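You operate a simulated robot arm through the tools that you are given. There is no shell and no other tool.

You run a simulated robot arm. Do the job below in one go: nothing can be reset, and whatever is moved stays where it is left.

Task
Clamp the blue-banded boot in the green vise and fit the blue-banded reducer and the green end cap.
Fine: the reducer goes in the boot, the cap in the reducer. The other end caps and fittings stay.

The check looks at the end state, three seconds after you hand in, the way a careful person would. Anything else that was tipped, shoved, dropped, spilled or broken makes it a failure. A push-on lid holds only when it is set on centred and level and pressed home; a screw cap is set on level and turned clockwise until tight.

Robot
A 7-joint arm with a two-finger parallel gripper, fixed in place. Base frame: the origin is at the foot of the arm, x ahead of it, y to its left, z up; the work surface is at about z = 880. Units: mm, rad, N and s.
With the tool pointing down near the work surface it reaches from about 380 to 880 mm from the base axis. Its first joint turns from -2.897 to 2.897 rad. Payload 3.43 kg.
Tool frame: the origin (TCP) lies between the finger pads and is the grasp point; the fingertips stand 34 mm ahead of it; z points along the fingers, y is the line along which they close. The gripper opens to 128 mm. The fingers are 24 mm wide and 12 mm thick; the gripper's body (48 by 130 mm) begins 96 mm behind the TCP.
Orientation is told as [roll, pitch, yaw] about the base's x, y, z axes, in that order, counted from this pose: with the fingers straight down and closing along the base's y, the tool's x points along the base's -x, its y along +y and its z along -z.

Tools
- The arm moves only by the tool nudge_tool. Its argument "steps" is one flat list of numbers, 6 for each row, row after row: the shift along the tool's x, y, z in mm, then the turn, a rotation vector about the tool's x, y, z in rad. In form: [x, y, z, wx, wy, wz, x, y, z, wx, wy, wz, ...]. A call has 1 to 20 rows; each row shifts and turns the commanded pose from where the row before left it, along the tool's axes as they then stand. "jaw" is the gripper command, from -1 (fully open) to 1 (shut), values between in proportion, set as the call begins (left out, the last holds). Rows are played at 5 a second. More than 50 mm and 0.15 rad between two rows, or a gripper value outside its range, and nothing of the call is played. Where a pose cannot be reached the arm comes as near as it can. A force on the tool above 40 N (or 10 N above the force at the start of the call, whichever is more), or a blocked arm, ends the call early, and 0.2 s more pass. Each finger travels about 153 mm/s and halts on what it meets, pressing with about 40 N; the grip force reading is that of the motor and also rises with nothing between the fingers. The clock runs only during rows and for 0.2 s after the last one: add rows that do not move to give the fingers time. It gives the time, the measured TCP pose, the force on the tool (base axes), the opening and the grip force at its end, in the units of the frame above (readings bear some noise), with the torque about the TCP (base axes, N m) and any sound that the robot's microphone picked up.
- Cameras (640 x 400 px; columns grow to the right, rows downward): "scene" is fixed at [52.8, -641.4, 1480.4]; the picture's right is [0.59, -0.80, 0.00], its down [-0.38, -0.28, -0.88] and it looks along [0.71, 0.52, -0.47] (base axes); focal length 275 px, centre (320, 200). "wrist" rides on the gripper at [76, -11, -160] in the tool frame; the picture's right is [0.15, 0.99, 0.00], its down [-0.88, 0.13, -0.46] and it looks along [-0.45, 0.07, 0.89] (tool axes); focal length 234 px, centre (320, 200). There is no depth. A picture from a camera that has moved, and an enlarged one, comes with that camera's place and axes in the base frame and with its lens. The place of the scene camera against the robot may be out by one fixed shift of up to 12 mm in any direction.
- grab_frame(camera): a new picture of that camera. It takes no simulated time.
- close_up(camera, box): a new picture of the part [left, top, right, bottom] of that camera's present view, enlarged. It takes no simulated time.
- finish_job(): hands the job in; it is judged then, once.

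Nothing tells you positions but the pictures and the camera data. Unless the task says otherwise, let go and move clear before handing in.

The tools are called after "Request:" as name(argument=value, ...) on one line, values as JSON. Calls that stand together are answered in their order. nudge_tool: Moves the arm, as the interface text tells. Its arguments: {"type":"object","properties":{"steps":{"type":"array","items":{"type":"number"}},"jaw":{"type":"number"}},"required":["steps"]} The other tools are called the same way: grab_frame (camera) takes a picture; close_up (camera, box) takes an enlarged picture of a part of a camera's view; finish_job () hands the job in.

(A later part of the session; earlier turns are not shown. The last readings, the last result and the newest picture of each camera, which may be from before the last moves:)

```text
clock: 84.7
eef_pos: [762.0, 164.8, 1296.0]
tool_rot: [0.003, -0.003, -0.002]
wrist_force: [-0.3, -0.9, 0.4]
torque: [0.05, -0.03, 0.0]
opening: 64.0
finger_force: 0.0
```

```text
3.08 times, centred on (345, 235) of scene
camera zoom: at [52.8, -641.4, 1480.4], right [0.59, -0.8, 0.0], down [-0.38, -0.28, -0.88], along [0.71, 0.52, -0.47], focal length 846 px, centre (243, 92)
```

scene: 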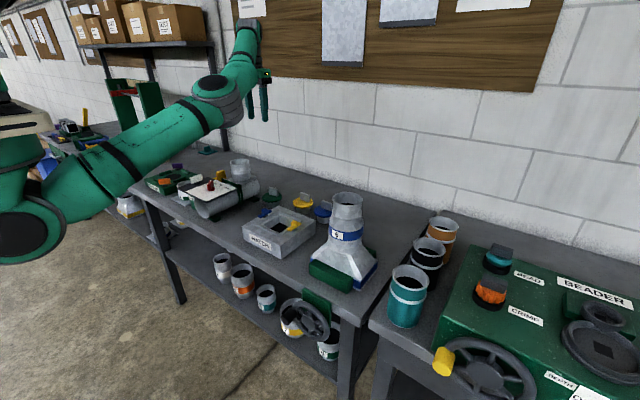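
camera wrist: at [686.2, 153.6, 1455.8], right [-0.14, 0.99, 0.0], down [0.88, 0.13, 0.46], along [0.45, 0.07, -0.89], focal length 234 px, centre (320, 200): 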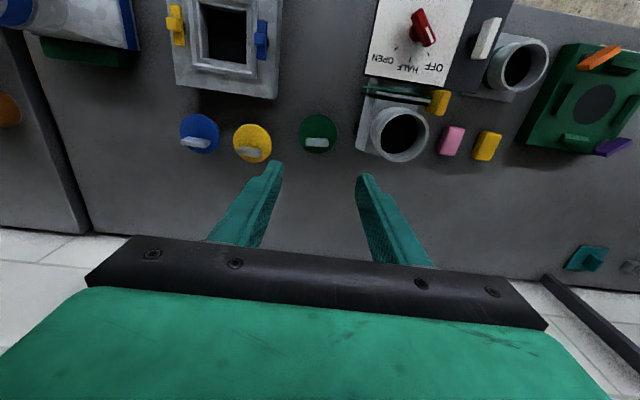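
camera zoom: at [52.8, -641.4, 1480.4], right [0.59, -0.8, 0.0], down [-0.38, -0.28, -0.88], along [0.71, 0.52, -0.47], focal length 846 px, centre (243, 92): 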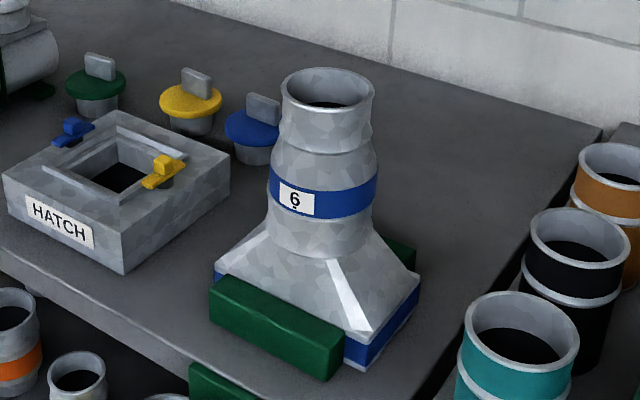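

The cap's tab is about 12 mm thick and 49 mm long along y. It's set about 15 mm behind the disc centre (tab x≈809, disc centre ≈(794,164)). I'll grip the tab by its ends along y, so I'll descend partway and verify.

Request:
nudge_tool(steps=[-8, 0, 41, 0, 0, 0, -8, 0, 41, 0, 0, 0, -8, 0, 41, 0, 0, 0, -8, 0, 41, 0, 0, 0, -8, 0, 41, 0, 0, 0, -7, 0, 41, 0, 0, 0, 0, 0, 0, 0, 0, 0], jaw=-0.1)

Request:
grab_frame(camera="wrist")

Request:
close_up(camera="wrist", box=[250, 90, 390, 220])

Request:
close_up(camera="scene", box=[220, 140, 350, 235])

```text
clock: 86.3
eef_pos: [806.9, 164.2, 1052.5]
tool_rot: [0.004, -0.003, -0.001]
wrist_force: [0.1, -0.1, 0.4]
torque: [0.02, -0.01, 0.02]
opening: 70.7
finger_force: 0.1
```

```text
taken
camera wrist: at [731.3, 153.7, 1212.1], right [-0.14, 0.99, 0.0], down [0.88, 0.13, 0.46], along [0.45, 0.07, -0.89], focal length 234 px, centre (320, 200)
```

wrist: 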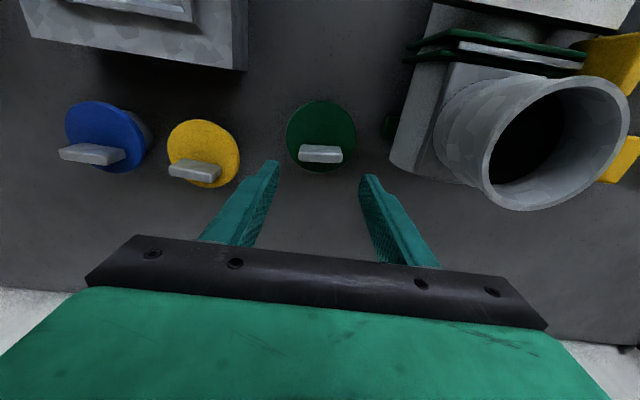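

```text
3.08 times, centred on (320, 155) of wrist
camera zoom: at [731.3, 153.7, 1212.1], right [-0.14, 0.99, 0.0], down [0.88, 0.13, 0.46], along [0.45, 0.07, -0.89], focal length 720 px, centre (320, 338)
```

zoom: 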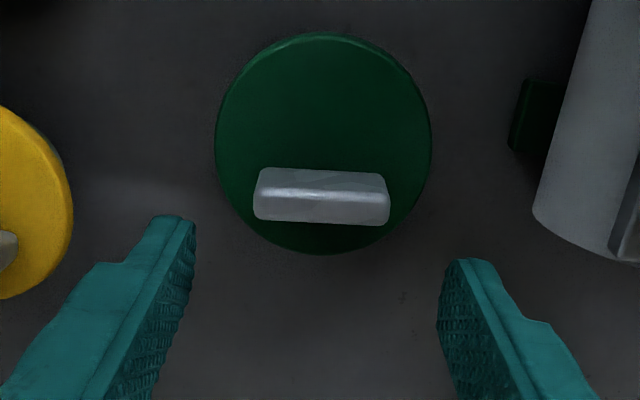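

```text
4.21 times, centred on (285, 188) of scene
camera zoom: at [52.8, -641.4, 1480.4], right [0.59, -0.8, 0.0], down [-0.38, -0.28, -0.88], along [0.71, 0.52, -0.47], focal length 1157 px, centre (467, 253)
```

zoom: 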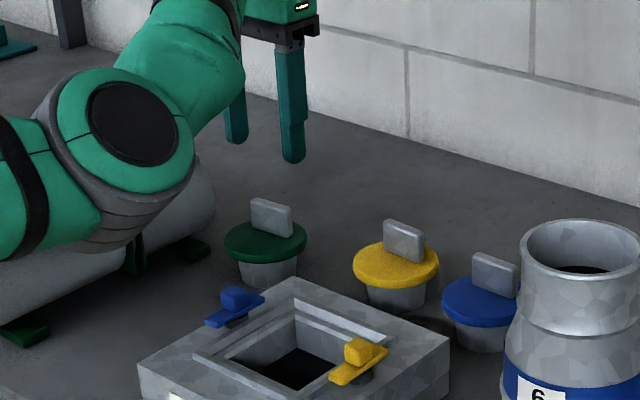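

The tab sits about 1.6 mm ahead and 1.8 mm left of the tool, turned +0.115 rad. I'll align and descend to just above the disc.

Request:
nudge_tool(steps=[-1.6, 1.8, 0, 0, 0, -0.115, 0, 0, 24, 0, 0, 0, 0, 0, 24, 0, 0, 0, 0, 0, 24, 0, 0, 0, 0, 0, 0, 0, 0, 0])

Request:
close_up(camera="wrist", box=[230, 110, 410, 260])

Request:
close_up(camera="scene", box=[220, 140, 350, 235])

```text
clock: 87.5
eef_pos: [810.2, 167.4, 980.8]
tool_rot: [0.001, -0.003, 0.113]
wrist_force: [1.1, -0.1, 0.0]
torque: [0.0, -0.01, 0.0]
opening: 70.2
finger_force: 0.1
```

```text
2.67 times, centred on (320, 185) of wrist
camera zoom: at [735.7, 147.5, 1139.7], right [-0.26, 0.97, 0.0], down [0.86, 0.23, 0.46], along [0.44, 0.12, -0.89], focal length 624 px, centre (320, 240)
```

zoom: 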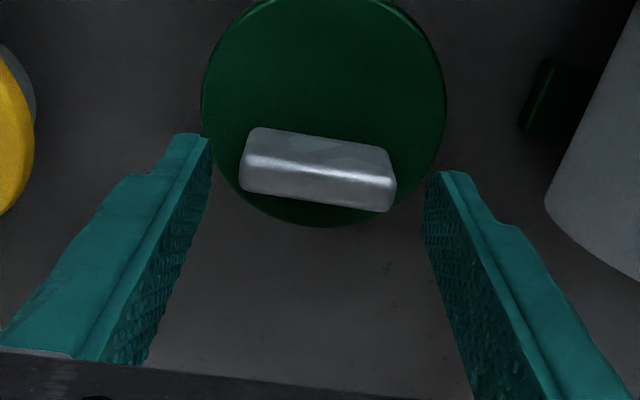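

```text
4.21 times, centred on (285, 188) of scene
camera zoom: at [52.8, -641.4, 1480.4], right [0.59, -0.8, 0.0], down [-0.38, -0.28, -0.88], along [0.71, 0.52, -0.47], focal length 1157 px, centre (467, 253)
```

zoom: 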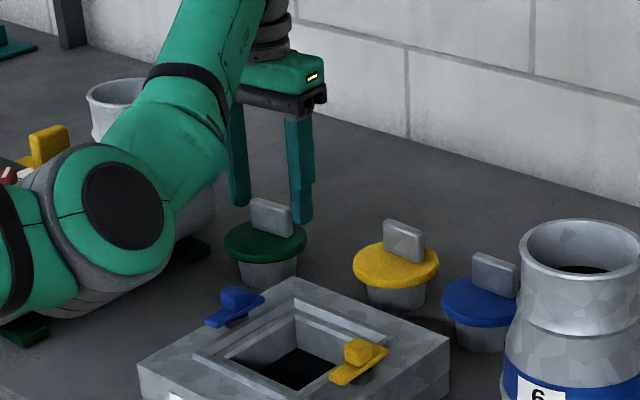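

Aligned in y and yaw, but the tool is about 2 mm too far in x. I'll correct that and descend the last 20 mm.

Request:
nudge_tool(steps=[2.2, 0, 8, 0, 0, 0, 0, 0, 8, 0, 0, 0, 0, 0, 5, 0, 0, 0, 0, 0, 0, 0, 0, 0])

Request:
close_up(camera="wrist", box=[230, 110, 410, 260])

Request:
close_up(camera="scene", box=[220, 140, 350, 235])

```text
clock: 88.5
eef_pos: [808.3, 166.2, 960.2]
tool_rot: [0.003, -0.005, 0.114]
wrist_force: [-1.0, -2.0, 15.3]
torque: [-0.34, 0.17, -0.04]
opening: 70.8
finger_force: 0.0
```

```text
2.67 times, centred on (320, 185) of wrist
camera zoom: at [733.3, 147.0, 1120.1], right [-0.26, 0.97, 0.0], down [0.86, 0.23, 0.46], along [0.44, 0.12, -0.89], focal length 624 px, centre (320, 240)
```

zoom: 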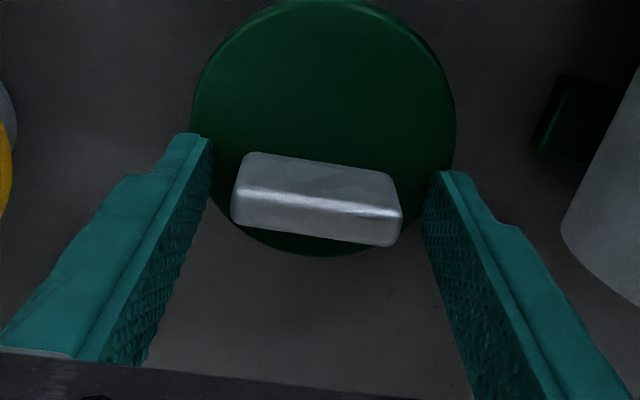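

```text
4.21 times, centred on (285, 188) of scene
camera zoom: at [52.8, -641.4, 1480.4], right [0.59, -0.8, 0.0], down [-0.38, -0.28, -0.88], along [0.71, 0.52, -0.47], focal length 1157 px, centre (467, 253)
```

zoom: 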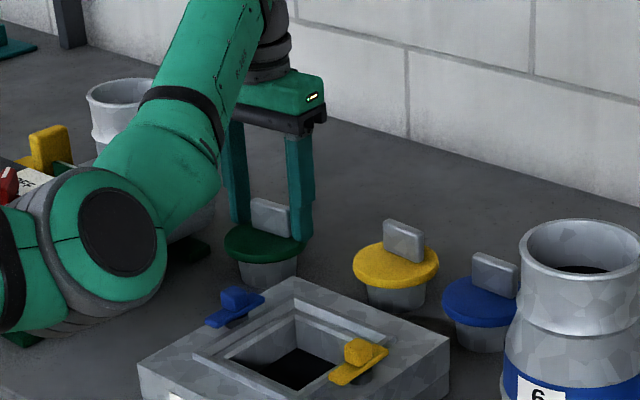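

A fingertip just touched the disc (15 N). I'll raise 2.5 mm and close on the tab.

Request:
nudge_tool(steps=[0, 0, -2.5, 0, 0, 0, 0, 0, 0, 0, 0, 0])

Request:
nudge_tool(steps=[0, 0, 0, 0, 0, 0, 0, 0, 0, 0, 0, 0, 0, 0, 0, 0, 0, 0], jaw=1)

Request:
close_up(camera="wrist", box=[230, 110, 410, 260])

```text
clock: 89.1
eef_pos: [807.9, 166.8, 960.4]
tool_rot: [0.002, -0.001, 0.114]
wrist_force: [1.9, 0.2, 6.4]
torque: [-0.22, -0.06, 0.1]
opening: 70.5
finger_force: 0.5
```

```text
clock: 89.9
eef_pos: [806.8, 166.7, 961.3]
tool_rot: [0.002, -0.003, 0.113]
wrist_force: [-1.6, 0.9, 2.6]
torque: [-0.07, 0.15, -0.06]
opening: 49.1
finger_force: 39.2
```

```text
2.67 times, centred on (320, 185) of wrist
camera zoom: at [733.4, 147.3, 1120.5], right [-0.26, 0.97, 0.0], down [0.86, 0.23, 0.46], along [0.44, 0.12, -0.89], focal length 624 px, centre (320, 240)
```

zoom: 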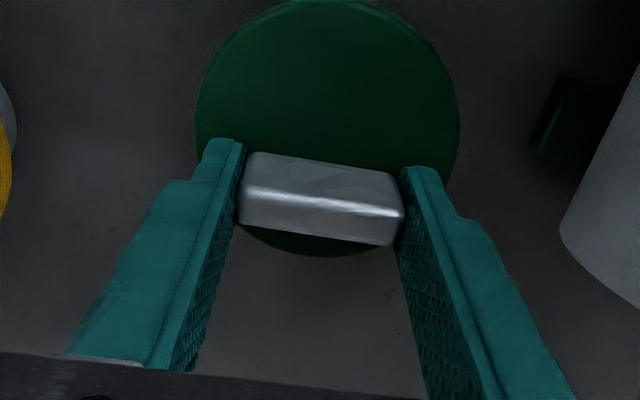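

Gripped at 49 mm. I'll lift a little and measure where the plug axis lies relative to the tool.

Request:
nudge_tool(steps=[0, 0, -10, 0, 0, 0, 0, 0, -40, 0, 0, 0, 0, 0, -40, 0, 0, 0, 0, 0, 0, 0, 0, 0])

Request:
grab_frame(camera="wrist")

Request:
close_up(camera="wrist", box=[240, 90, 400, 220])

Request:
close_up(camera="scene", box=[220, 120, 350, 215])

```text
clock: 90.9
eef_pos: [807.2, 166.8, 1050.7]
tool_rot: [0.001, -0.003, 0.112]
wrist_force: [0.5, -0.2, -1.1]
torque: [0.0, 0.01, 0.03]
opening: 49.3
finger_force: 39.4
```

```text
taken
camera wrist: at [733.2, 146.6, 1210.0], right [-0.26, 0.97, 0.0], down [0.86, 0.23, 0.46], along [0.44, 0.12, -0.89], focal length 234 px, centre (320, 200)
```

wrist: 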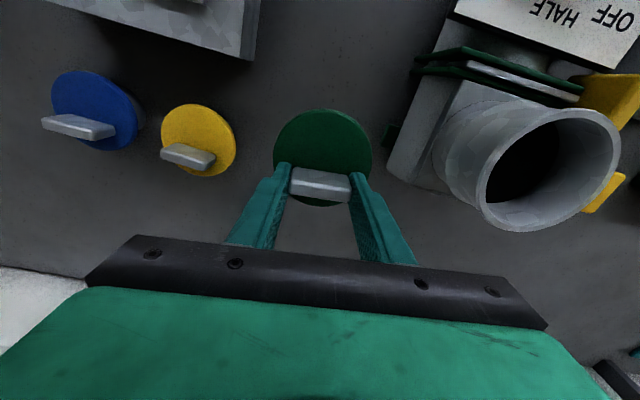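

```text
3.08 times, centred on (320, 155) of wrist
camera zoom: at [733.2, 146.6, 1210.0], right [-0.26, 0.97, 0.0], down [0.86, 0.23, 0.46], along [0.44, 0.12, -0.89], focal length 720 px, centre (320, 338)
```

zoom: 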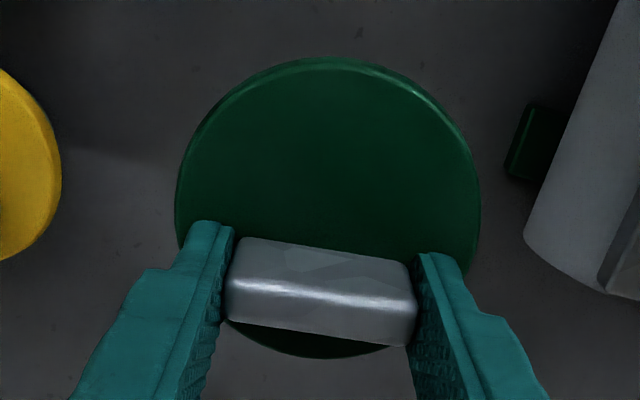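

```text
4.21 times, centred on (285, 168) of scene
camera zoom: at [52.8, -641.4, 1480.4], right [0.59, -0.8, 0.0], down [-0.38, -0.28, -0.88], along [0.71, 0.52, -0.47], focal length 1157 px, centre (467, 337)
```

zoom: 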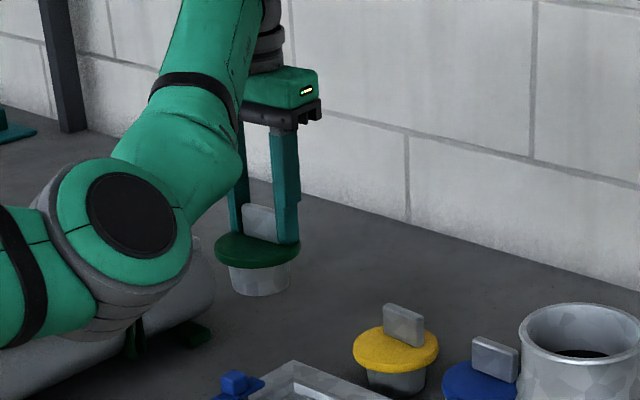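

The cap hangs level. Its plug axis lies about 12.4 mm towards the base from the tool centre. I'll raise and carry it over to the reducer.

Request:
nudge_tool(steps=[0, 0, -44, 0, 0, 0, 0, 0, -44, 0, 0, 0, 0, 0, -44, 0, 0, 0, 0, 0, -44, 0, 0, 0, 0, 0, -44, 0, 0, 0, 17.9, -38.4, 0, 0, 0, 0, 17.9, -38.4, 0, 0, 0, 0, 17.9, -38.4, 0, 0, 0, 0, 17.9, -38.4, 0, 0, 0, 0, 17.9, -38.4, 0, 0, 0, 0, 17.9, -38.4, 0, 0, 0, 0, 17.9, -38.4, 0, 0, 0, 0, 17.9, -38.4, 0, 0, 0, 0, 17.9, -38.4, 0, 0, 0, 0, 17.9, -38.4, 0, 0, 0, 0, 17.9, -38.4, 0, 0, 0, 0, 17.4, -38.3, 0, 0, 0, 0, 0, 0, 0, 0, 0, 0])

Request:
grab_frame(camera="wrist")

Request:
close_up(camera="scene", box=[290, 110, 400, 260])

```text
clock: 94.7
eef_pos: [648.2, -316.6, 1268.9]
tool_rot: [0.001, -0.002, 0.114]
wrist_force: [0.4, -0.3, -1.4]
torque: [-0.02, 0.03, 0.01]
opening: 49.2
finger_force: 40.2
```

```text
taken
camera wrist: at [573.0, -337.3, 1428.2], right [-0.26, 0.97, 0.0], down [0.86, 0.23, 0.46], along [0.44, 0.12, -0.89], focal length 234 px, centre (320, 200)
```

wrist: 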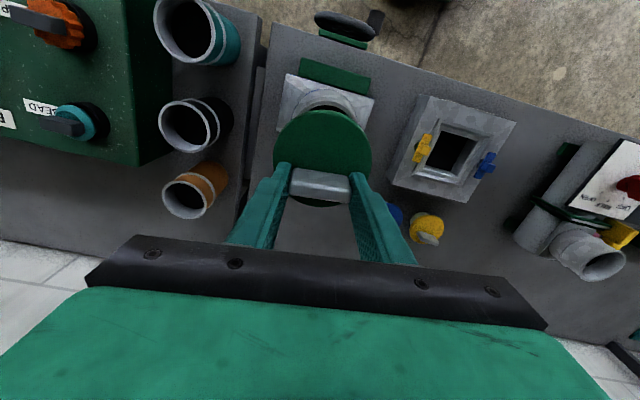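

```text
2.67 times, centred on (345, 185) of scene
camera zoom: at [52.8, -641.4, 1480.4], right [0.59, -0.8, 0.0], down [-0.38, -0.28, -0.88], along [0.71, 0.52, -0.47], focal length 733 px, centre (253, 240)
```

zoom: 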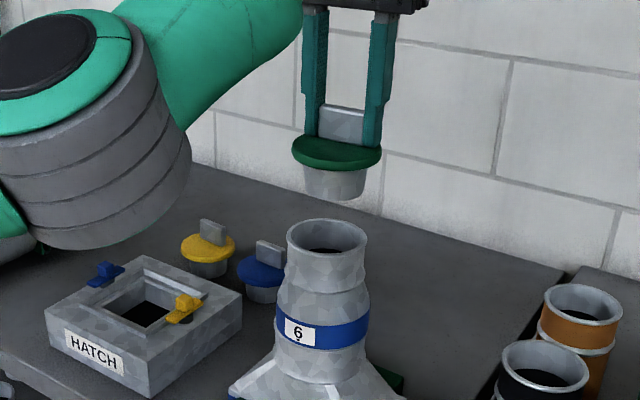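

The cap is about 5 mm to the right in the scene view. I'll shift (-3.3,+2.8) and lower to about 15–20 mm above the rim.

Request:
nudge_tool(steps=[2.96, 3.15, 0, 0, 0, 0, 0, 0, 15, 0, 0, 0, 0, 0, 15, 0, 0, 0, 0, 0, 0, 0, 0, 0])

Request:
close_up(camera="scene", box=[310, 155, 380, 225])

Request:
close_up(camera="wrist", box=[240, 50, 400, 220])

```text
clock: 95.7
eef_pos: [644.3, -313.2, 1239.6]
tool_rot: [0.002, -0.002, 0.114]
wrist_force: [-0.4, -0.4, -0.7]
torque: [0.03, 0.0, -0.01]
opening: 48.9
finger_force: 40.1
```

```text
5.71 times, centred on (345, 190) of scene
camera zoom: at [52.8, -641.4, 1480.4], right [0.59, -0.8, 0.0], down [-0.38, -0.28, -0.88], along [0.71, 0.52, -0.47], focal length 1570 px, centre (177, 257)
```

zoom: 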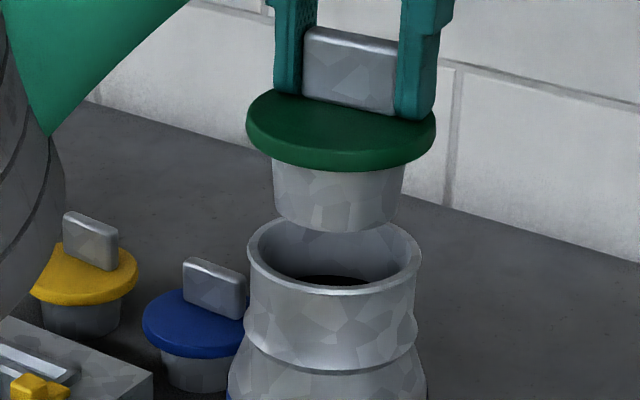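

```text
2.35 times, centred on (320, 135) of wrist
camera zoom: at [569.2, -333.2, 1399.1], right [-0.26, 0.97, 0.0], down [0.86, 0.23, 0.46], along [0.44, 0.12, -0.89], focal length 551 px, centre (320, 353)
```

zoom: 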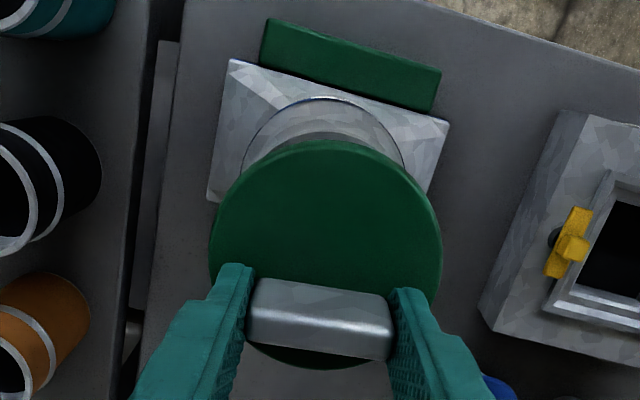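

The cap is aligned with the rim in the scene view, and the tapered plug has about 9 mm of lead-in. I'll lower slowly.

Request:
nudge_tool(steps=[0, 0, 8, 0, 0, 0, 0, 0, 8, 0, 0, 0, 0, 0, 5, 0, 0, 0, 0, 0, 5, 0, 0, 0, 0, 0, 0, 0, 0, 0])

Request:
close_up(camera="scene", box=[310, 155, 380, 225])

Request:
close_up(camera="wrist", box=[240, 50, 400, 220])

```text
clock: 96.9
eef_pos: [643.6, -314.4, 1214.1]
tool_rot: [0.001, -0.003, 0.115]
wrist_force: [-0.3, -0.6, -1.4]
torque: [-0.01, -0.02, 0.0]
opening: 48.9
finger_force: 39.6
```

```text
5.71 times, centred on (345, 190) of scene
camera zoom: at [52.8, -641.4, 1480.4], right [0.59, -0.8, 0.0], down [-0.38, -0.28, -0.88], along [0.71, 0.52, -0.47], focal length 1570 px, centre (177, 257)
```

zoom: 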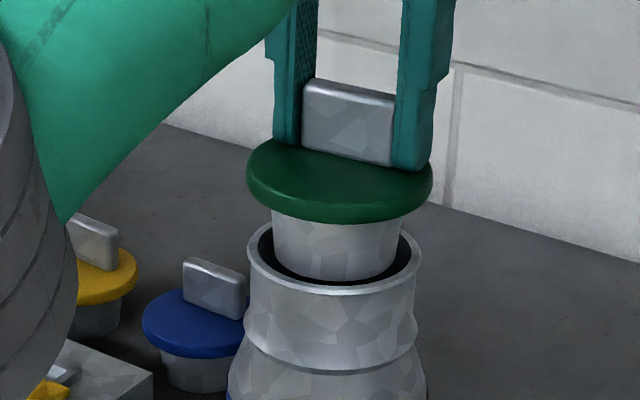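

```text
2.35 times, centred on (320, 135) of wrist
camera zoom: at [569.7, -333.5, 1373.3], right [-0.26, 0.97, 0.0], down [0.86, 0.23, 0.46], along [0.44, 0.12, -0.89], focal length 551 px, centre (320, 353)
```

zoom: 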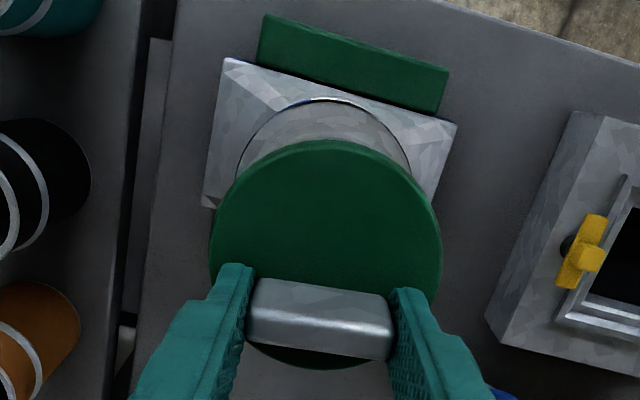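

The plug is entering with visible gaps all round. I'll continue down in small steps.

Request:
nudge_tool(steps=[0, 0, 3, 0, 0, 0, 0, 0, 3, 0, 0, 0, 0, 0, 3, 0, 0, 0, 0, 0, 0, 0, 0, 0])

Request:
close_up(camera="scene", box=[310, 155, 380, 225])

```text
clock: 97.9
eef_pos: [645.1, -311.2, 1204.4]
tool_rot: [0.004, -0.003, 0.116]
wrist_force: [0.2, -0.3, -0.5]
torque: [0.0, 0.0, 0.01]
opening: 49.3
finger_force: 40.4
```

```text
5.71 times, centred on (345, 190) of scene
camera zoom: at [52.8, -641.4, 1480.4], right [0.59, -0.8, 0.0], down [-0.38, -0.28, -0.88], along [0.71, 0.52, -0.47], focal length 1570 px, centre (177, 257)
```

zoom: 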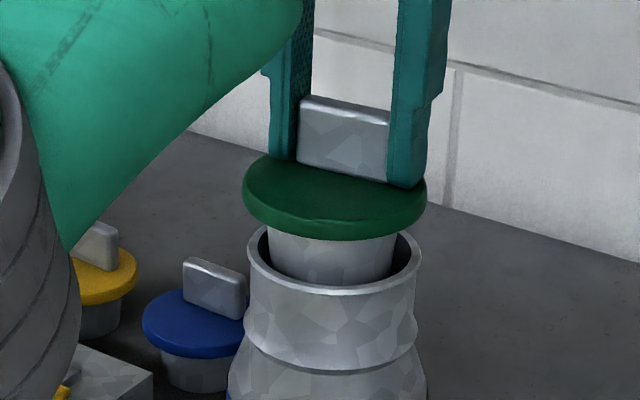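

Request:
nudge_tool(steps=[0, 0, 3, 0, 0, 0, 0, 0, 3, 0, 0, 0, 0, 0, 3, 0, 0, 0, 0, 0, 0, 0, 0, 0])

Request:
close_up(camera="scene", box=[310, 155, 380, 225])

```text
clock: 98.9
eef_pos: [644.7, -313.5, 1196.6]
tool_rot: [0.001, -0.002, 0.114]
wrist_force: [0.7, 0.0, -0.9]
torque: [0.0, 0.08, 0.05]
opening: 49.1
finger_force: 39.7
```

```text
5.71 times, centred on (345, 190) of scene
camera zoom: at [52.8, -641.4, 1480.4], right [0.59, -0.8, 0.0], down [-0.38, -0.28, -0.88], along [0.71, 0.52, -0.47], focal length 1570 px, centre (177, 257)
```

zoom: 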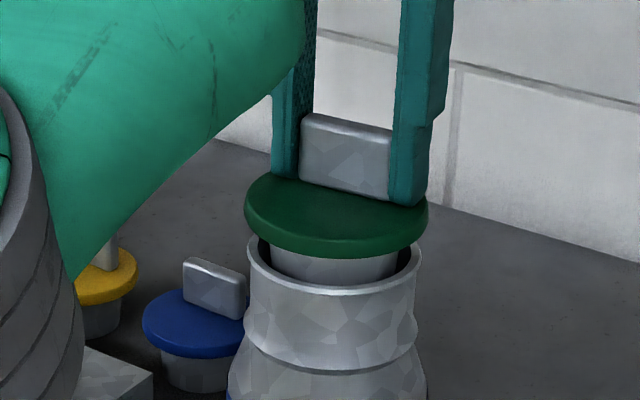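

Request:
nudge_tool(steps=[0, 0, 3, 0, 0, 0, 0, 0, 3, 0, 0, 0, 0, 0, 2, 0, 0, 0, 0, 0, 0, 0, 0, 0])

Request:
close_up(camera="scene", box=[310, 155, 380, 225])

Request:
close_up(camera="wrist", box=[240, 50, 400, 220])

```text
clock: 99.9
eef_pos: [644.3, -313.1, 1188.4]
tool_rot: [0.0, -0.002, 0.114]
wrist_force: [-1.5, 0.2, -0.1]
torque: [0.0, -0.04, -0.01]
opening: 49.0
finger_force: 40.0
```

```text
5.71 times, centred on (345, 190) of scene
camera zoom: at [52.8, -641.4, 1480.4], right [0.59, -0.8, 0.0], down [-0.38, -0.28, -0.88], along [0.71, 0.52, -0.47], focal length 1570 px, centre (177, 257)
```

zoom: 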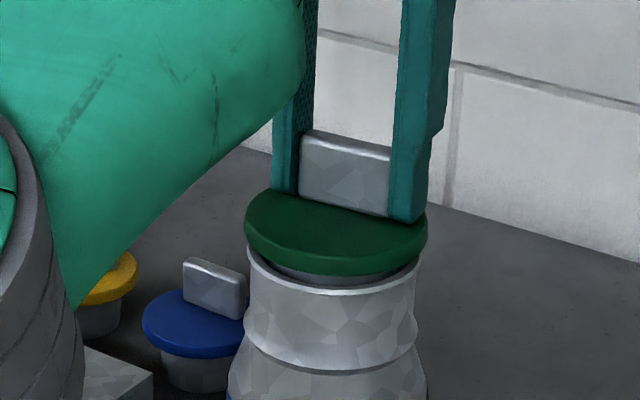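

```text
2.35 times, centred on (320, 135) of wrist
camera zoom: at [569.7, -333.3, 1346.8], right [-0.26, 0.97, 0.0], down [0.86, 0.23, 0.46], along [0.44, 0.12, -0.89], focal length 551 px, centre (320, 353)
```

zoom: 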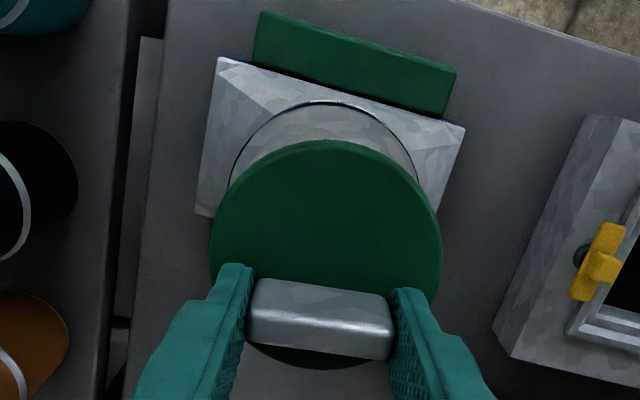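

About 13 mm to go, still no contact force. Continuing.

Request:
nudge_tool(steps=[0, 0, 3, 0, 0, 0, 0, 0, 3, 0, 0, 0, 0, 0, 2, 0, 0, 0, 0, 0, 0, 0, 0, 0])

Request:
close_up(camera="scene", box=[310, 155, 380, 225])

```text
clock: 100.9
eef_pos: [643.4, -313.6, 1180.3]
tool_rot: [0.002, -0.004, 0.114]
wrist_force: [1.7, -2.2, 17.3]
torque: [-0.22, 0.19, 0.02]
opening: 49.0
finger_force: 40.5
```

```text
5.71 times, centred on (345, 190) of scene
camera zoom: at [52.8, -641.4, 1480.4], right [0.59, -0.8, 0.0], down [-0.38, -0.28, -0.88], along [0.71, 0.52, -0.47], focal length 1570 px, centre (177, 257)
```

zoom: 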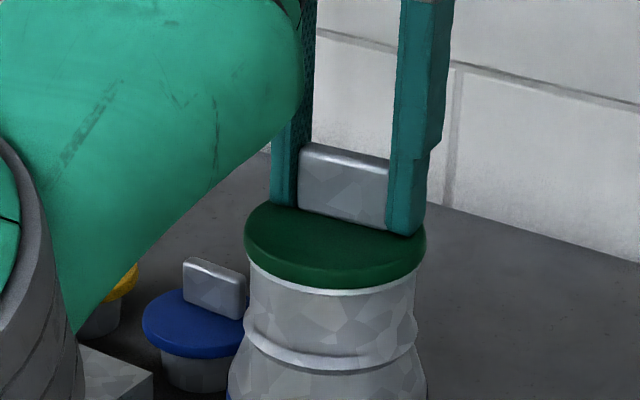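

Contact at 17 N with a thin line of rim still showing. I'll press further in 1 mm steps up to the force limit.

Request:
nudge_tool(steps=[0, 0, 1, 0, 0, 0, 0, 0, 1, 0, 0, 0, 0, 0, 0, 0, 0, 0])

Request:
close_up(camera="scene", box=[310, 155, 380, 225])

Request:
close_up(camera="wrist", box=[240, 50, 400, 220])

```text
clock: 101.5
eef_pos: [643.3, -312.9, 1181.0]
tool_rot: [0.0, -0.006, 0.114]
wrist_force: [-2.3, 0.6, 8.6]
torque: [0.01, 0.51, -0.01]
opening: 49.1
finger_force: 39.8
stopped in row 2: the force on the tool passed its limit at 43 N (the readings are from after the stop); the commanded pose is now the measured one
```

```text
5.71 times, centred on (345, 190) of scene
camera zoom: at [52.8, -641.4, 1480.4], right [0.59, -0.8, 0.0], down [-0.38, -0.28, -0.88], along [0.71, 0.52, -0.47], focal length 1570 px, centre (177, 257)
```

zoom: 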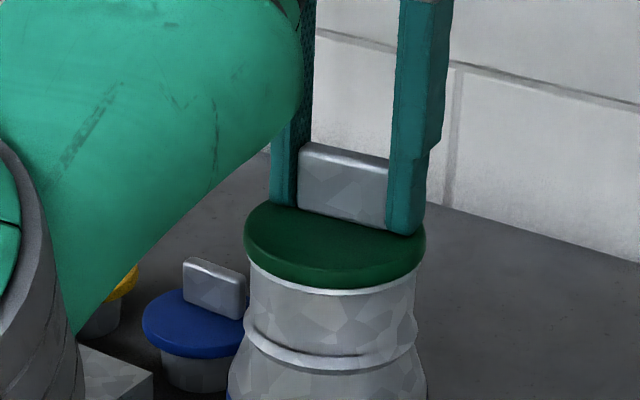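

```text
2.35 times, centred on (320, 135) of wrist
camera zoom: at [568.5, -332.5, 1340.2], right [-0.26, 0.97, 0.0], down [0.86, 0.23, 0.46], along [0.45, 0.12, -0.89], focal length 551 px, centre (320, 353)
```

zoom: 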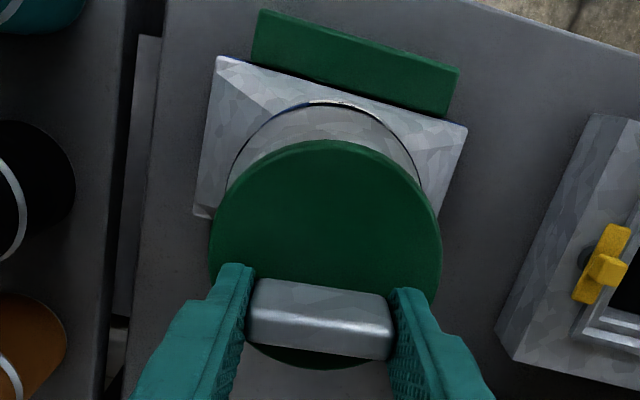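

Hit 43 N with the tab grip. I'll let go, rise and inspect how the cap sits.

Request:
nudge_tool(steps=[0, 0, 0, 0, 0, 0, 0, 0, 0, 0, 0, 0, 0, 0, 0, 0, 0, 0], jaw=-0.1)

Request:
nudge_tool(steps=[0, 0, -20, 0, 0, 0, 0, 0, -40, 0, 0, 0, 0, 0, -30, 0, 0, 0, 0, 0, 0, 0, 0, 0])

Request:
close_up(camera="scene", box=[310, 155, 380, 225])

Request:
grab_frame(camera="wrist")

Request:
close_up(camera="wrist", box=[250, 70, 400, 200])

```text
clock: 102.3
eef_pos: [643.7, -313.8, 1181.0]
tool_rot: [0.0, -0.007, 0.115]
wrist_force: [1.8, 0.7, 12.2]
torque: [0.0, 0.1, -0.02]
opening: 68.3
finger_force: 0.1
```

```text
clock: 103.3
eef_pos: [642.4, -315.8, 1268.9]
tool_rot: [0.0, -0.006, 0.113]
wrist_force: [-0.1, -0.1, 0.0]
torque: [-0.01, 0.02, 0.04]
opening: 70.4
finger_force: 0.0
```

```text
5.71 times, centred on (345, 190) of scene
camera zoom: at [52.8, -641.4, 1480.4], right [0.59, -0.8, 0.0], down [-0.38, -0.28, -0.88], along [0.71, 0.52, -0.47], focal length 1570 px, centre (177, 257)
```

zoom: 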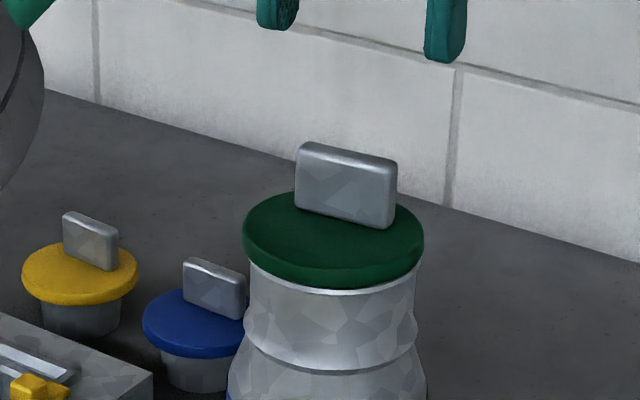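

```text
taken
camera wrist: at [568.1, -334.3, 1429.1], right [-0.26, 0.97, 0.0], down [0.86, 0.23, 0.46], along [0.45, 0.12, -0.89], focal length 234 px, centre (320, 200)
```

wrist: 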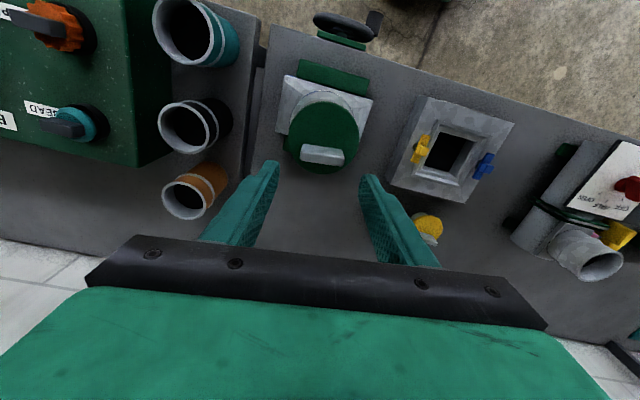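

```text
3.08 times, centred on (325, 135) of wrist
camera zoom: at [568.1, -334.3, 1429.1], right [-0.26, 0.97, 0.0], down [0.86, 0.23, 0.46], along [0.45, 0.12, -0.89], focal length 720 px, centre (305, 400)
```

zoom: 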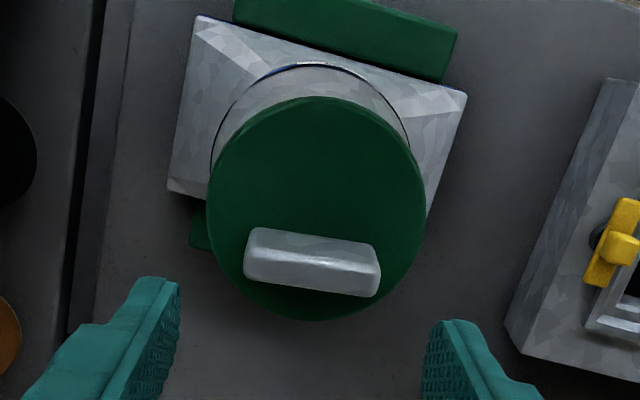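

The cap is on, centred and looks level. To be sure it's home I'll press evenly with a fingertip on each side of the tab, over the disc centre. Positioning above it now.

Request:
nudge_tool(steps=[11.2, 3.4, 0, 0, 0, 0, 0, 0, 20, 0, 0, 0, 0, 0, 20, 0, 0, 0, 0, 0, 0, 0, 0, 0], jaw=0.13)

Request:
grab_frame(camera="wrist")

Request:
close_up(camera="wrist", box=[240, 80, 400, 220])

Request:
close_up(camera="scene", box=[310, 145, 380, 215])

```text
clock: 104.3
eef_pos: [631.2, -311.6, 1230.6]
tool_rot: [0.001, -0.007, 0.112]
wrist_force: [-0.3, 0.9, 0.0]
torque: [0.02, 0.02, 0.0]
opening: 55.7
finger_force: 0.1
```

```text
taken
camera wrist: at [556.4, -330.8, 1389.5], right [-0.26, 0.97, 0.0], down [0.86, 0.23, 0.46], along [0.45, 0.12, -0.89], focal length 234 px, centre (320, 200)
```

wrist: 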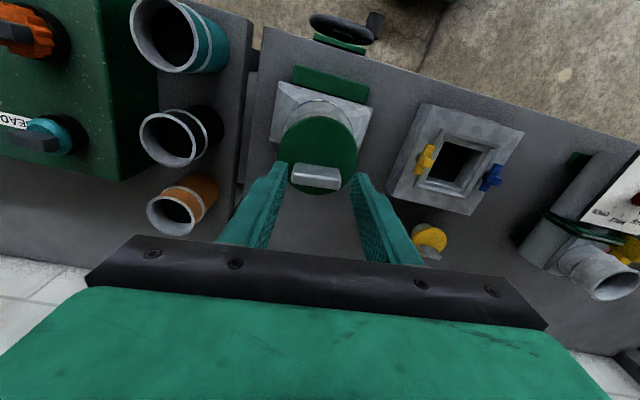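

```text
2.86 times, centred on (320, 150) of wrist
camera zoom: at [556.4, -330.8, 1389.5], right [-0.26, 0.97, 0.0], down [0.86, 0.23, 0.46], along [0.45, 0.12, -0.89], focal length 669 px, centre (320, 343)
```

zoom: 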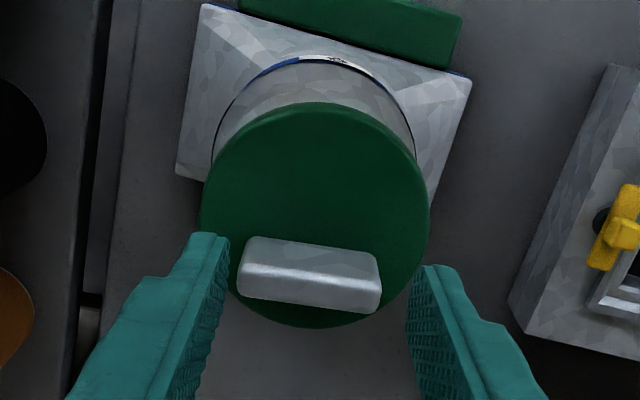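

```text
5.71 times, centred on (345, 180) of scene
camera zoom: at [52.8, -641.4, 1480.4], right [0.59, -0.8, 0.0], down [-0.38, -0.28, -0.88], along [0.71, 0.52, -0.47], focal length 1570 px, centre (177, 314)
```

zoom: 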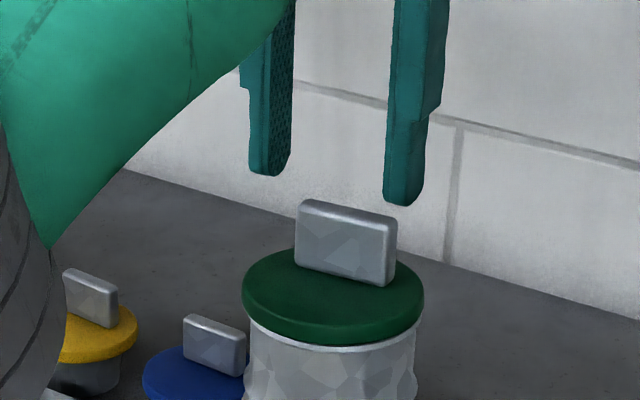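

The tool is about 1.4 mm off in y and 1 mm in x. I'll correct and descend to just above the disc.

Request:
nudge_tool(steps=[1.1, -1.4, 0, 0, 0, 0, 0, 0, 15, 0, 0, 0, 0, 0, 15, 0, 0, 0, 0, 0, 12, 0, 0, 0, 0, 0, 0, 0, 0, 0])

Request:
close_up(camera="wrist", box=[240, 80, 400, 220])

Request:
close_up(camera="scene", box=[310, 155, 380, 225])

```text
clock: 105.5
eef_pos: [630.1, -311.8, 1187.5]
tool_rot: [0.0, -0.006, 0.114]
wrist_force: [0.3, -0.6, 0.0]
torque: [-0.01, 0.0, 0.03]
opening: 55.6
finger_force: 0.0
```

```text
2.86 times, centred on (320, 150) of wrist
camera zoom: at [555.1, -332.2, 1346.8], right [-0.26, 0.97, 0.0], down [0.86, 0.23, 0.46], along [0.45, 0.12, -0.89], focal length 669 px, centre (320, 343)
```

zoom: 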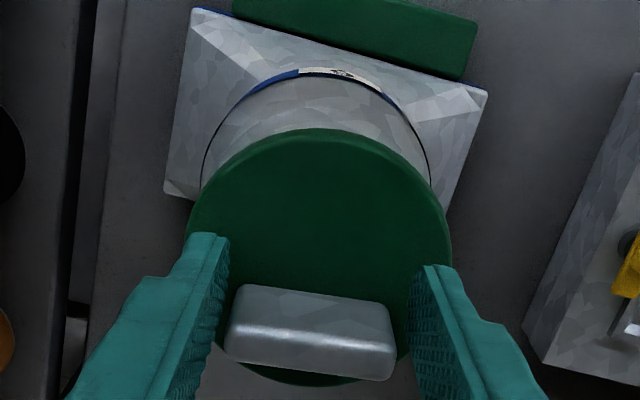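

```text
5.71 times, centred on (345, 190) of scene
camera zoom: at [52.8, -641.4, 1480.4], right [0.59, -0.8, 0.0], down [-0.38, -0.28, -0.88], along [0.71, 0.52, -0.47], focal length 1570 px, centre (177, 257)
```

zoom: 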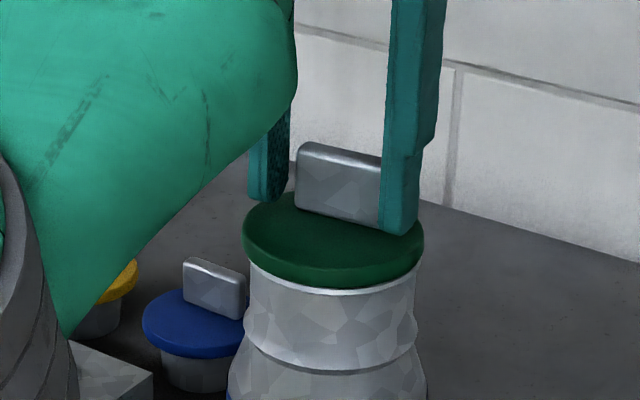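

The fingers straddle the tab and are both over the disc. Pressing down evenly in small steps.

Request:
nudge_tool(steps=[0, 0, 2, 0, 0, 0, 0, 0, 2, 0, 0, 0, 0, 0, 2, 0, 0, 0, 0, 0, 1, 0, 0, 0, 0, 0, 1, 0, 0, 0, 0, 0, 1, 0, 0, 0, 0, 0, 1, 0, 0, 0, 0, 0, 1, 0, 0, 0, 0, 0, 1, 0, 0, 0])

Request:
close_up(camera="scene", box=[310, 155, 380, 225])

Request:
close_up(camera="wrist", box=[240, 80, 400, 220])

```text
clock: 107.4
eef_pos: [631.3, -312.4, 1180.7]
tool_rot: [-0.001, -0.012, 0.114]
wrist_force: [-3.1, -0.1, 11.3]
torque: [0.13, 0.21, 0.0]
opening: 55.7
finger_force: 0.1
stopped in row 9: the force on the tool passed its limit at 42 N (the readings are from after the stop); the commanded pose is now the measured one
```

```text
5.71 times, centred on (345, 190) of scene
camera zoom: at [52.8, -641.4, 1480.4], right [0.59, -0.8, 0.0], down [-0.38, -0.28, -0.88], along [0.71, 0.52, -0.47], focal length 1570 px, centre (177, 257)
```

zoom: 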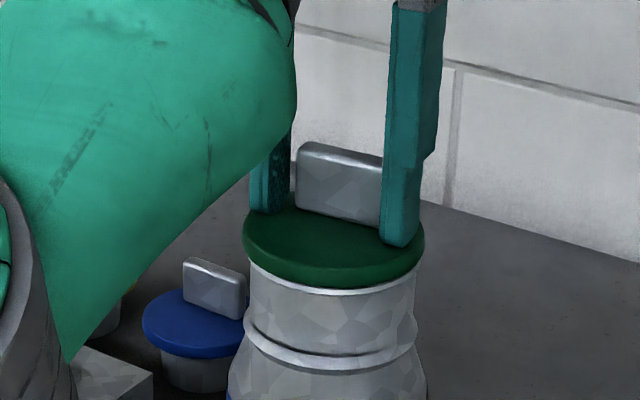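

```text
2.86 times, centred on (320, 150) of wrist
camera zoom: at [555.6, -332.0, 1339.7], right [-0.26, 0.97, 0.0], down [0.86, 0.23, 0.46], along [0.45, 0.12, -0.89], focal length 669 px, centre (320, 343)
```

zoom: 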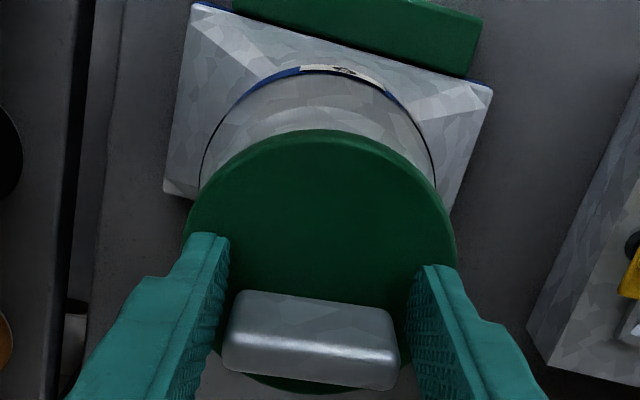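

The cap didn't move at 42 N, so it's fully home. I'll retreat straight up and do a full check of the scene.

Request:
nudge_tool(steps=[0, 0, -10, 0, 0, 0, 0, 0, -40, 0, 0, 0, 0, 0, -40, 0, 0, 0, 0, 0, -40, 0, 0, 0, 0, 0, 0, 0, 0, 0])

Request:
grab_frame(camera="scene")

Request:
close_up(camera="scene", box=[280, 160, 400, 370])

Request:
close_up(camera="wrist", box=[240, 0, 420, 200])

Request:
close_up(camera="scene", box=[310, 175, 380, 245])

```text
clock: 108.6
eef_pos: [629.1, -311.1, 1313.5]
tool_rot: [-0.001, -0.012, 0.112]
wrist_force: [-0.1, -0.1, -0.3]
torque: [0.0, 0.03, 0.01]
opening: 55.5
finger_force: 0.1
```

```text
taken
```

scene: 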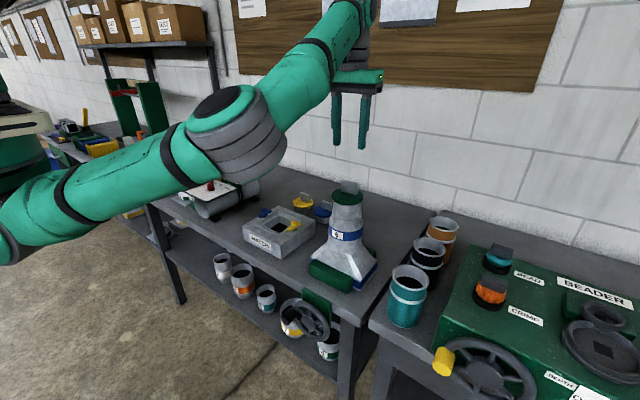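

```text
1.90 times, centred on (340, 265) of scene
camera zoom: at [52.8, -641.4, 1480.4], right [0.59, -0.8, 0.0], down [-0.38, -0.28, -0.88], along [0.71, 0.52, -0.47], focal length 524 px, centre (282, 76)
```

zoom: 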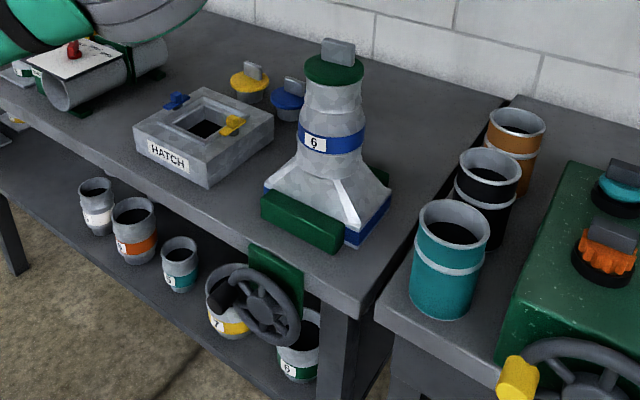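

```text
2.00 times, centred on (330, 100) of wrist
camera zoom: at [553.8, -331.1, 1472.5], right [-0.26, 0.97, 0.0], down [0.86, 0.23, 0.46], along [0.45, 0.12, -0.89], focal length 468 px, centre (300, 400)
```

zoom: 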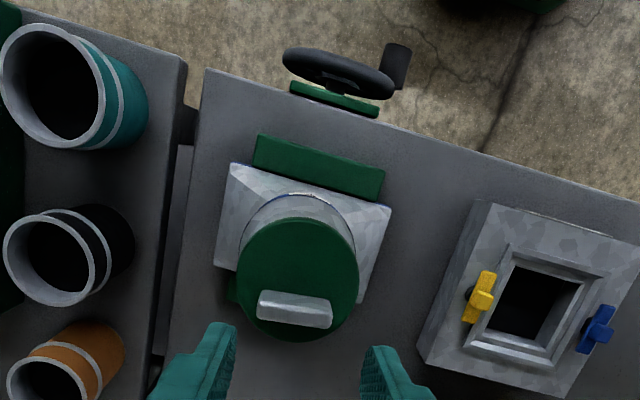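

```text
5.71 times, centred on (345, 210) of scene
camera zoom: at [52.8, -641.4, 1480.4], right [0.59, -0.8, 0.0], down [-0.38, -0.28, -0.88], along [0.71, 0.52, -0.47], focal length 1570 px, centre (177, 143)
```

zoom: 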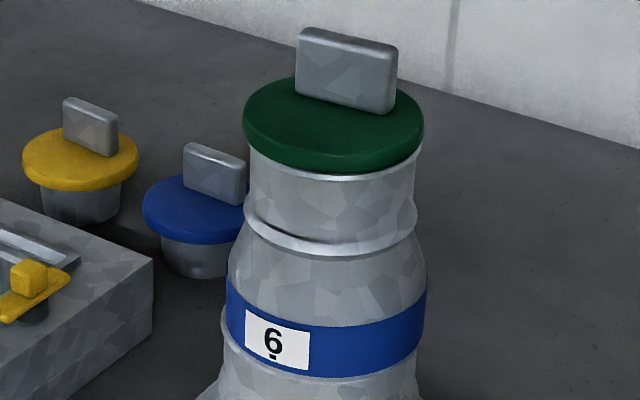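

The stack is complete. I'll double-check the clamp against the earlier view and look closely at the vise jaws.

Request:
close_up(camera="scene", box=[300, 220, 380, 310])

Request:
close_up(camera="wrist", box=[270, 50, 400, 160])

Request:
close_up(camera="scene", box=[340, 230, 400, 290])

```text
4.44 times, centred on (340, 265) of scene
camera zoom: at [52.8, -641.4, 1480.4], right [0.59, -0.8, 0.0], down [-0.38, -0.28, -0.88], along [0.71, 0.52, -0.47], focal length 1221 px, centre (231, -89)
```

zoom: 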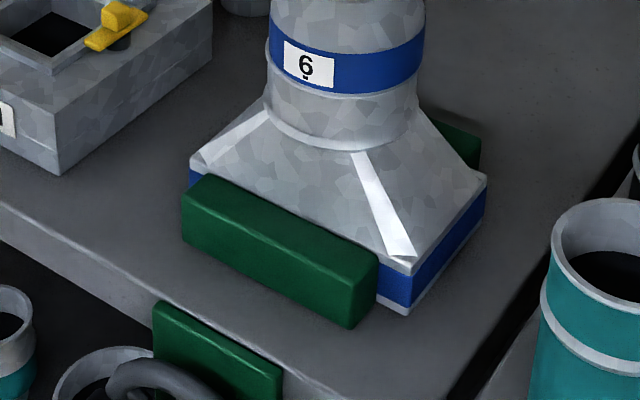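

```text
3.64 times, centred on (335, 105) of wrist
camera zoom: at [553.8, -331.1, 1472.5], right [-0.26, 0.97, 0.0], down [0.86, 0.23, 0.46], along [0.45, 0.12, -0.89], focal length 852 px, centre (266, 546)
```

zoom: 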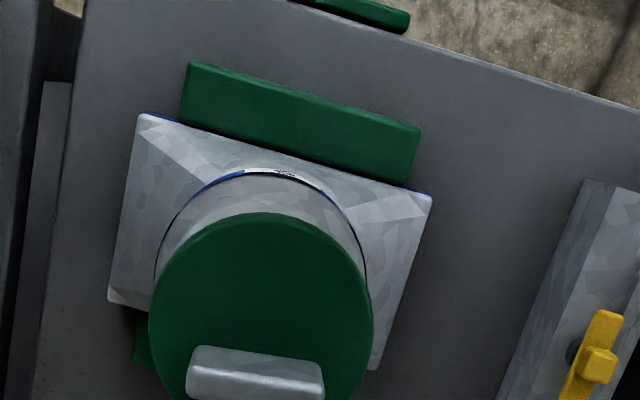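

```text
6.67 times, centred on (370, 260) of scene
camera zoom: at [52.8, -641.4, 1480.4], right [0.59, -0.8, 0.0], down [-0.38, -0.28, -0.88], along [0.71, 0.52, -0.47], focal length 1832 px, centre (-13, -200)
```

zoom: 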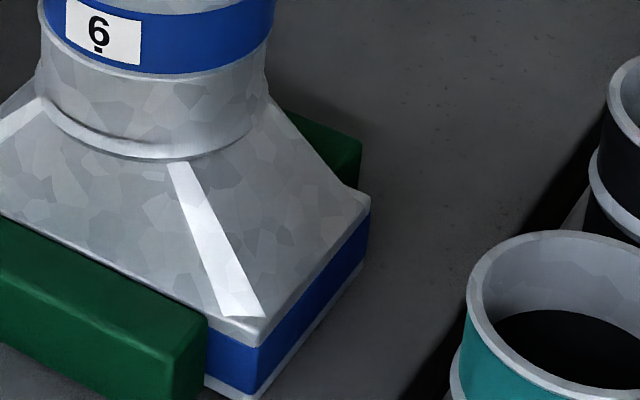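

The boot is held square between both jaws, the jaw hasn't backed off since tightening, and the reducer and cap sit straight on it. I'll move the arm clear and check that nothing else was disturbed.

Request:
nudge_tool(steps=[4.7, 37.4, -3, 0, 0, 0, 4.7, 37.4, -3, 0, 0, 0, 4.7, 37.4, -3, 0, 0, 0, 4.7, 37.4, -3, 0, 0, 0, 4.7, 37.4, -3, 0, 0, 0, 4.7, 37.4, -3, 0, 0, 0, 4.7, 37.4, -3, 0, 0, 0, 4.7, 37.4, -3, 0, 0, 0, 4.7, 37.4, -3, 0, 0, 0, 0, 0, 0, 0, 0, 0.112, 0, 0, 0, 0, 0, 0])

Request:
grab_frame(camera="scene")

Request:
grab_frame(camera="wrist")

Request:
close_up(camera="scene", box=[250, 160, 400, 370])

```text
clock: 111.0
eef_pos: [550.1, 17.7, 1336.0]
tool_rot: [-0.001, -0.01, 0.001]
wrist_force: [-0.2, 0.3, 0.7]
torque: [0.01, 0.03, 0.02]
opening: 55.6
finger_force: 0.0
```

```text
taken
```

scene: 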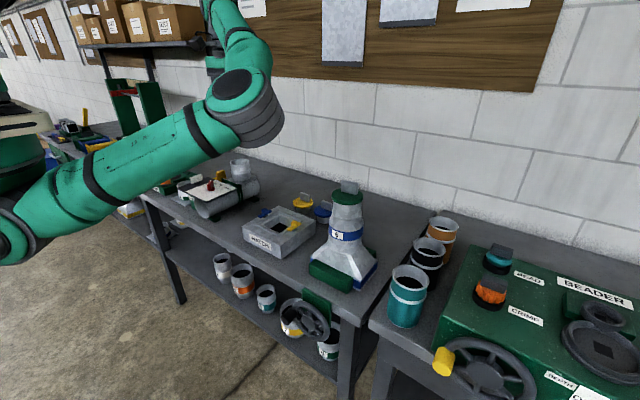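

```text
taken
camera wrist: at [472.5, 6.4, 1494.8], right [-0.15, 0.99, 0.0], down [0.88, 0.13, 0.46], along [0.46, 0.07, -0.89], focal length 234 px, centre (320, 200)
```

wrist: 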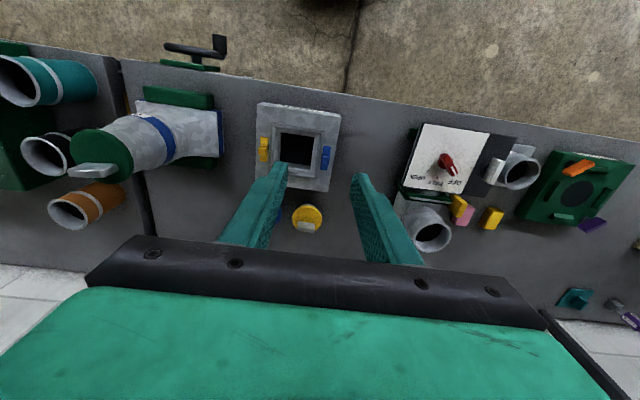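

```text
1.90 times, centred on (325, 265) of scene
camera zoom: at [52.8, -641.4, 1480.4], right [0.59, -0.8, 0.0], down [-0.38, -0.28, -0.88], along [0.71, 0.52, -0.47], focal length 524 px, centre (310, 76)
```

zoom: 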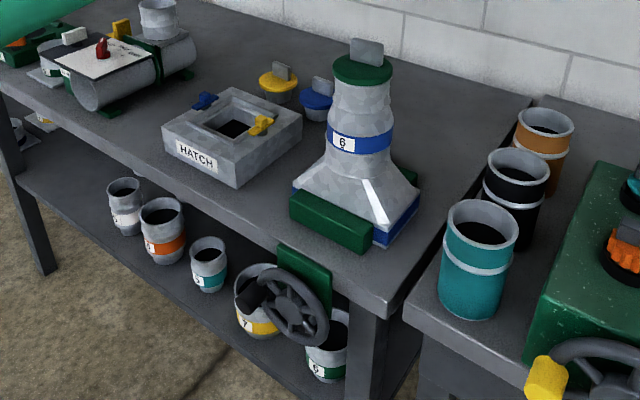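

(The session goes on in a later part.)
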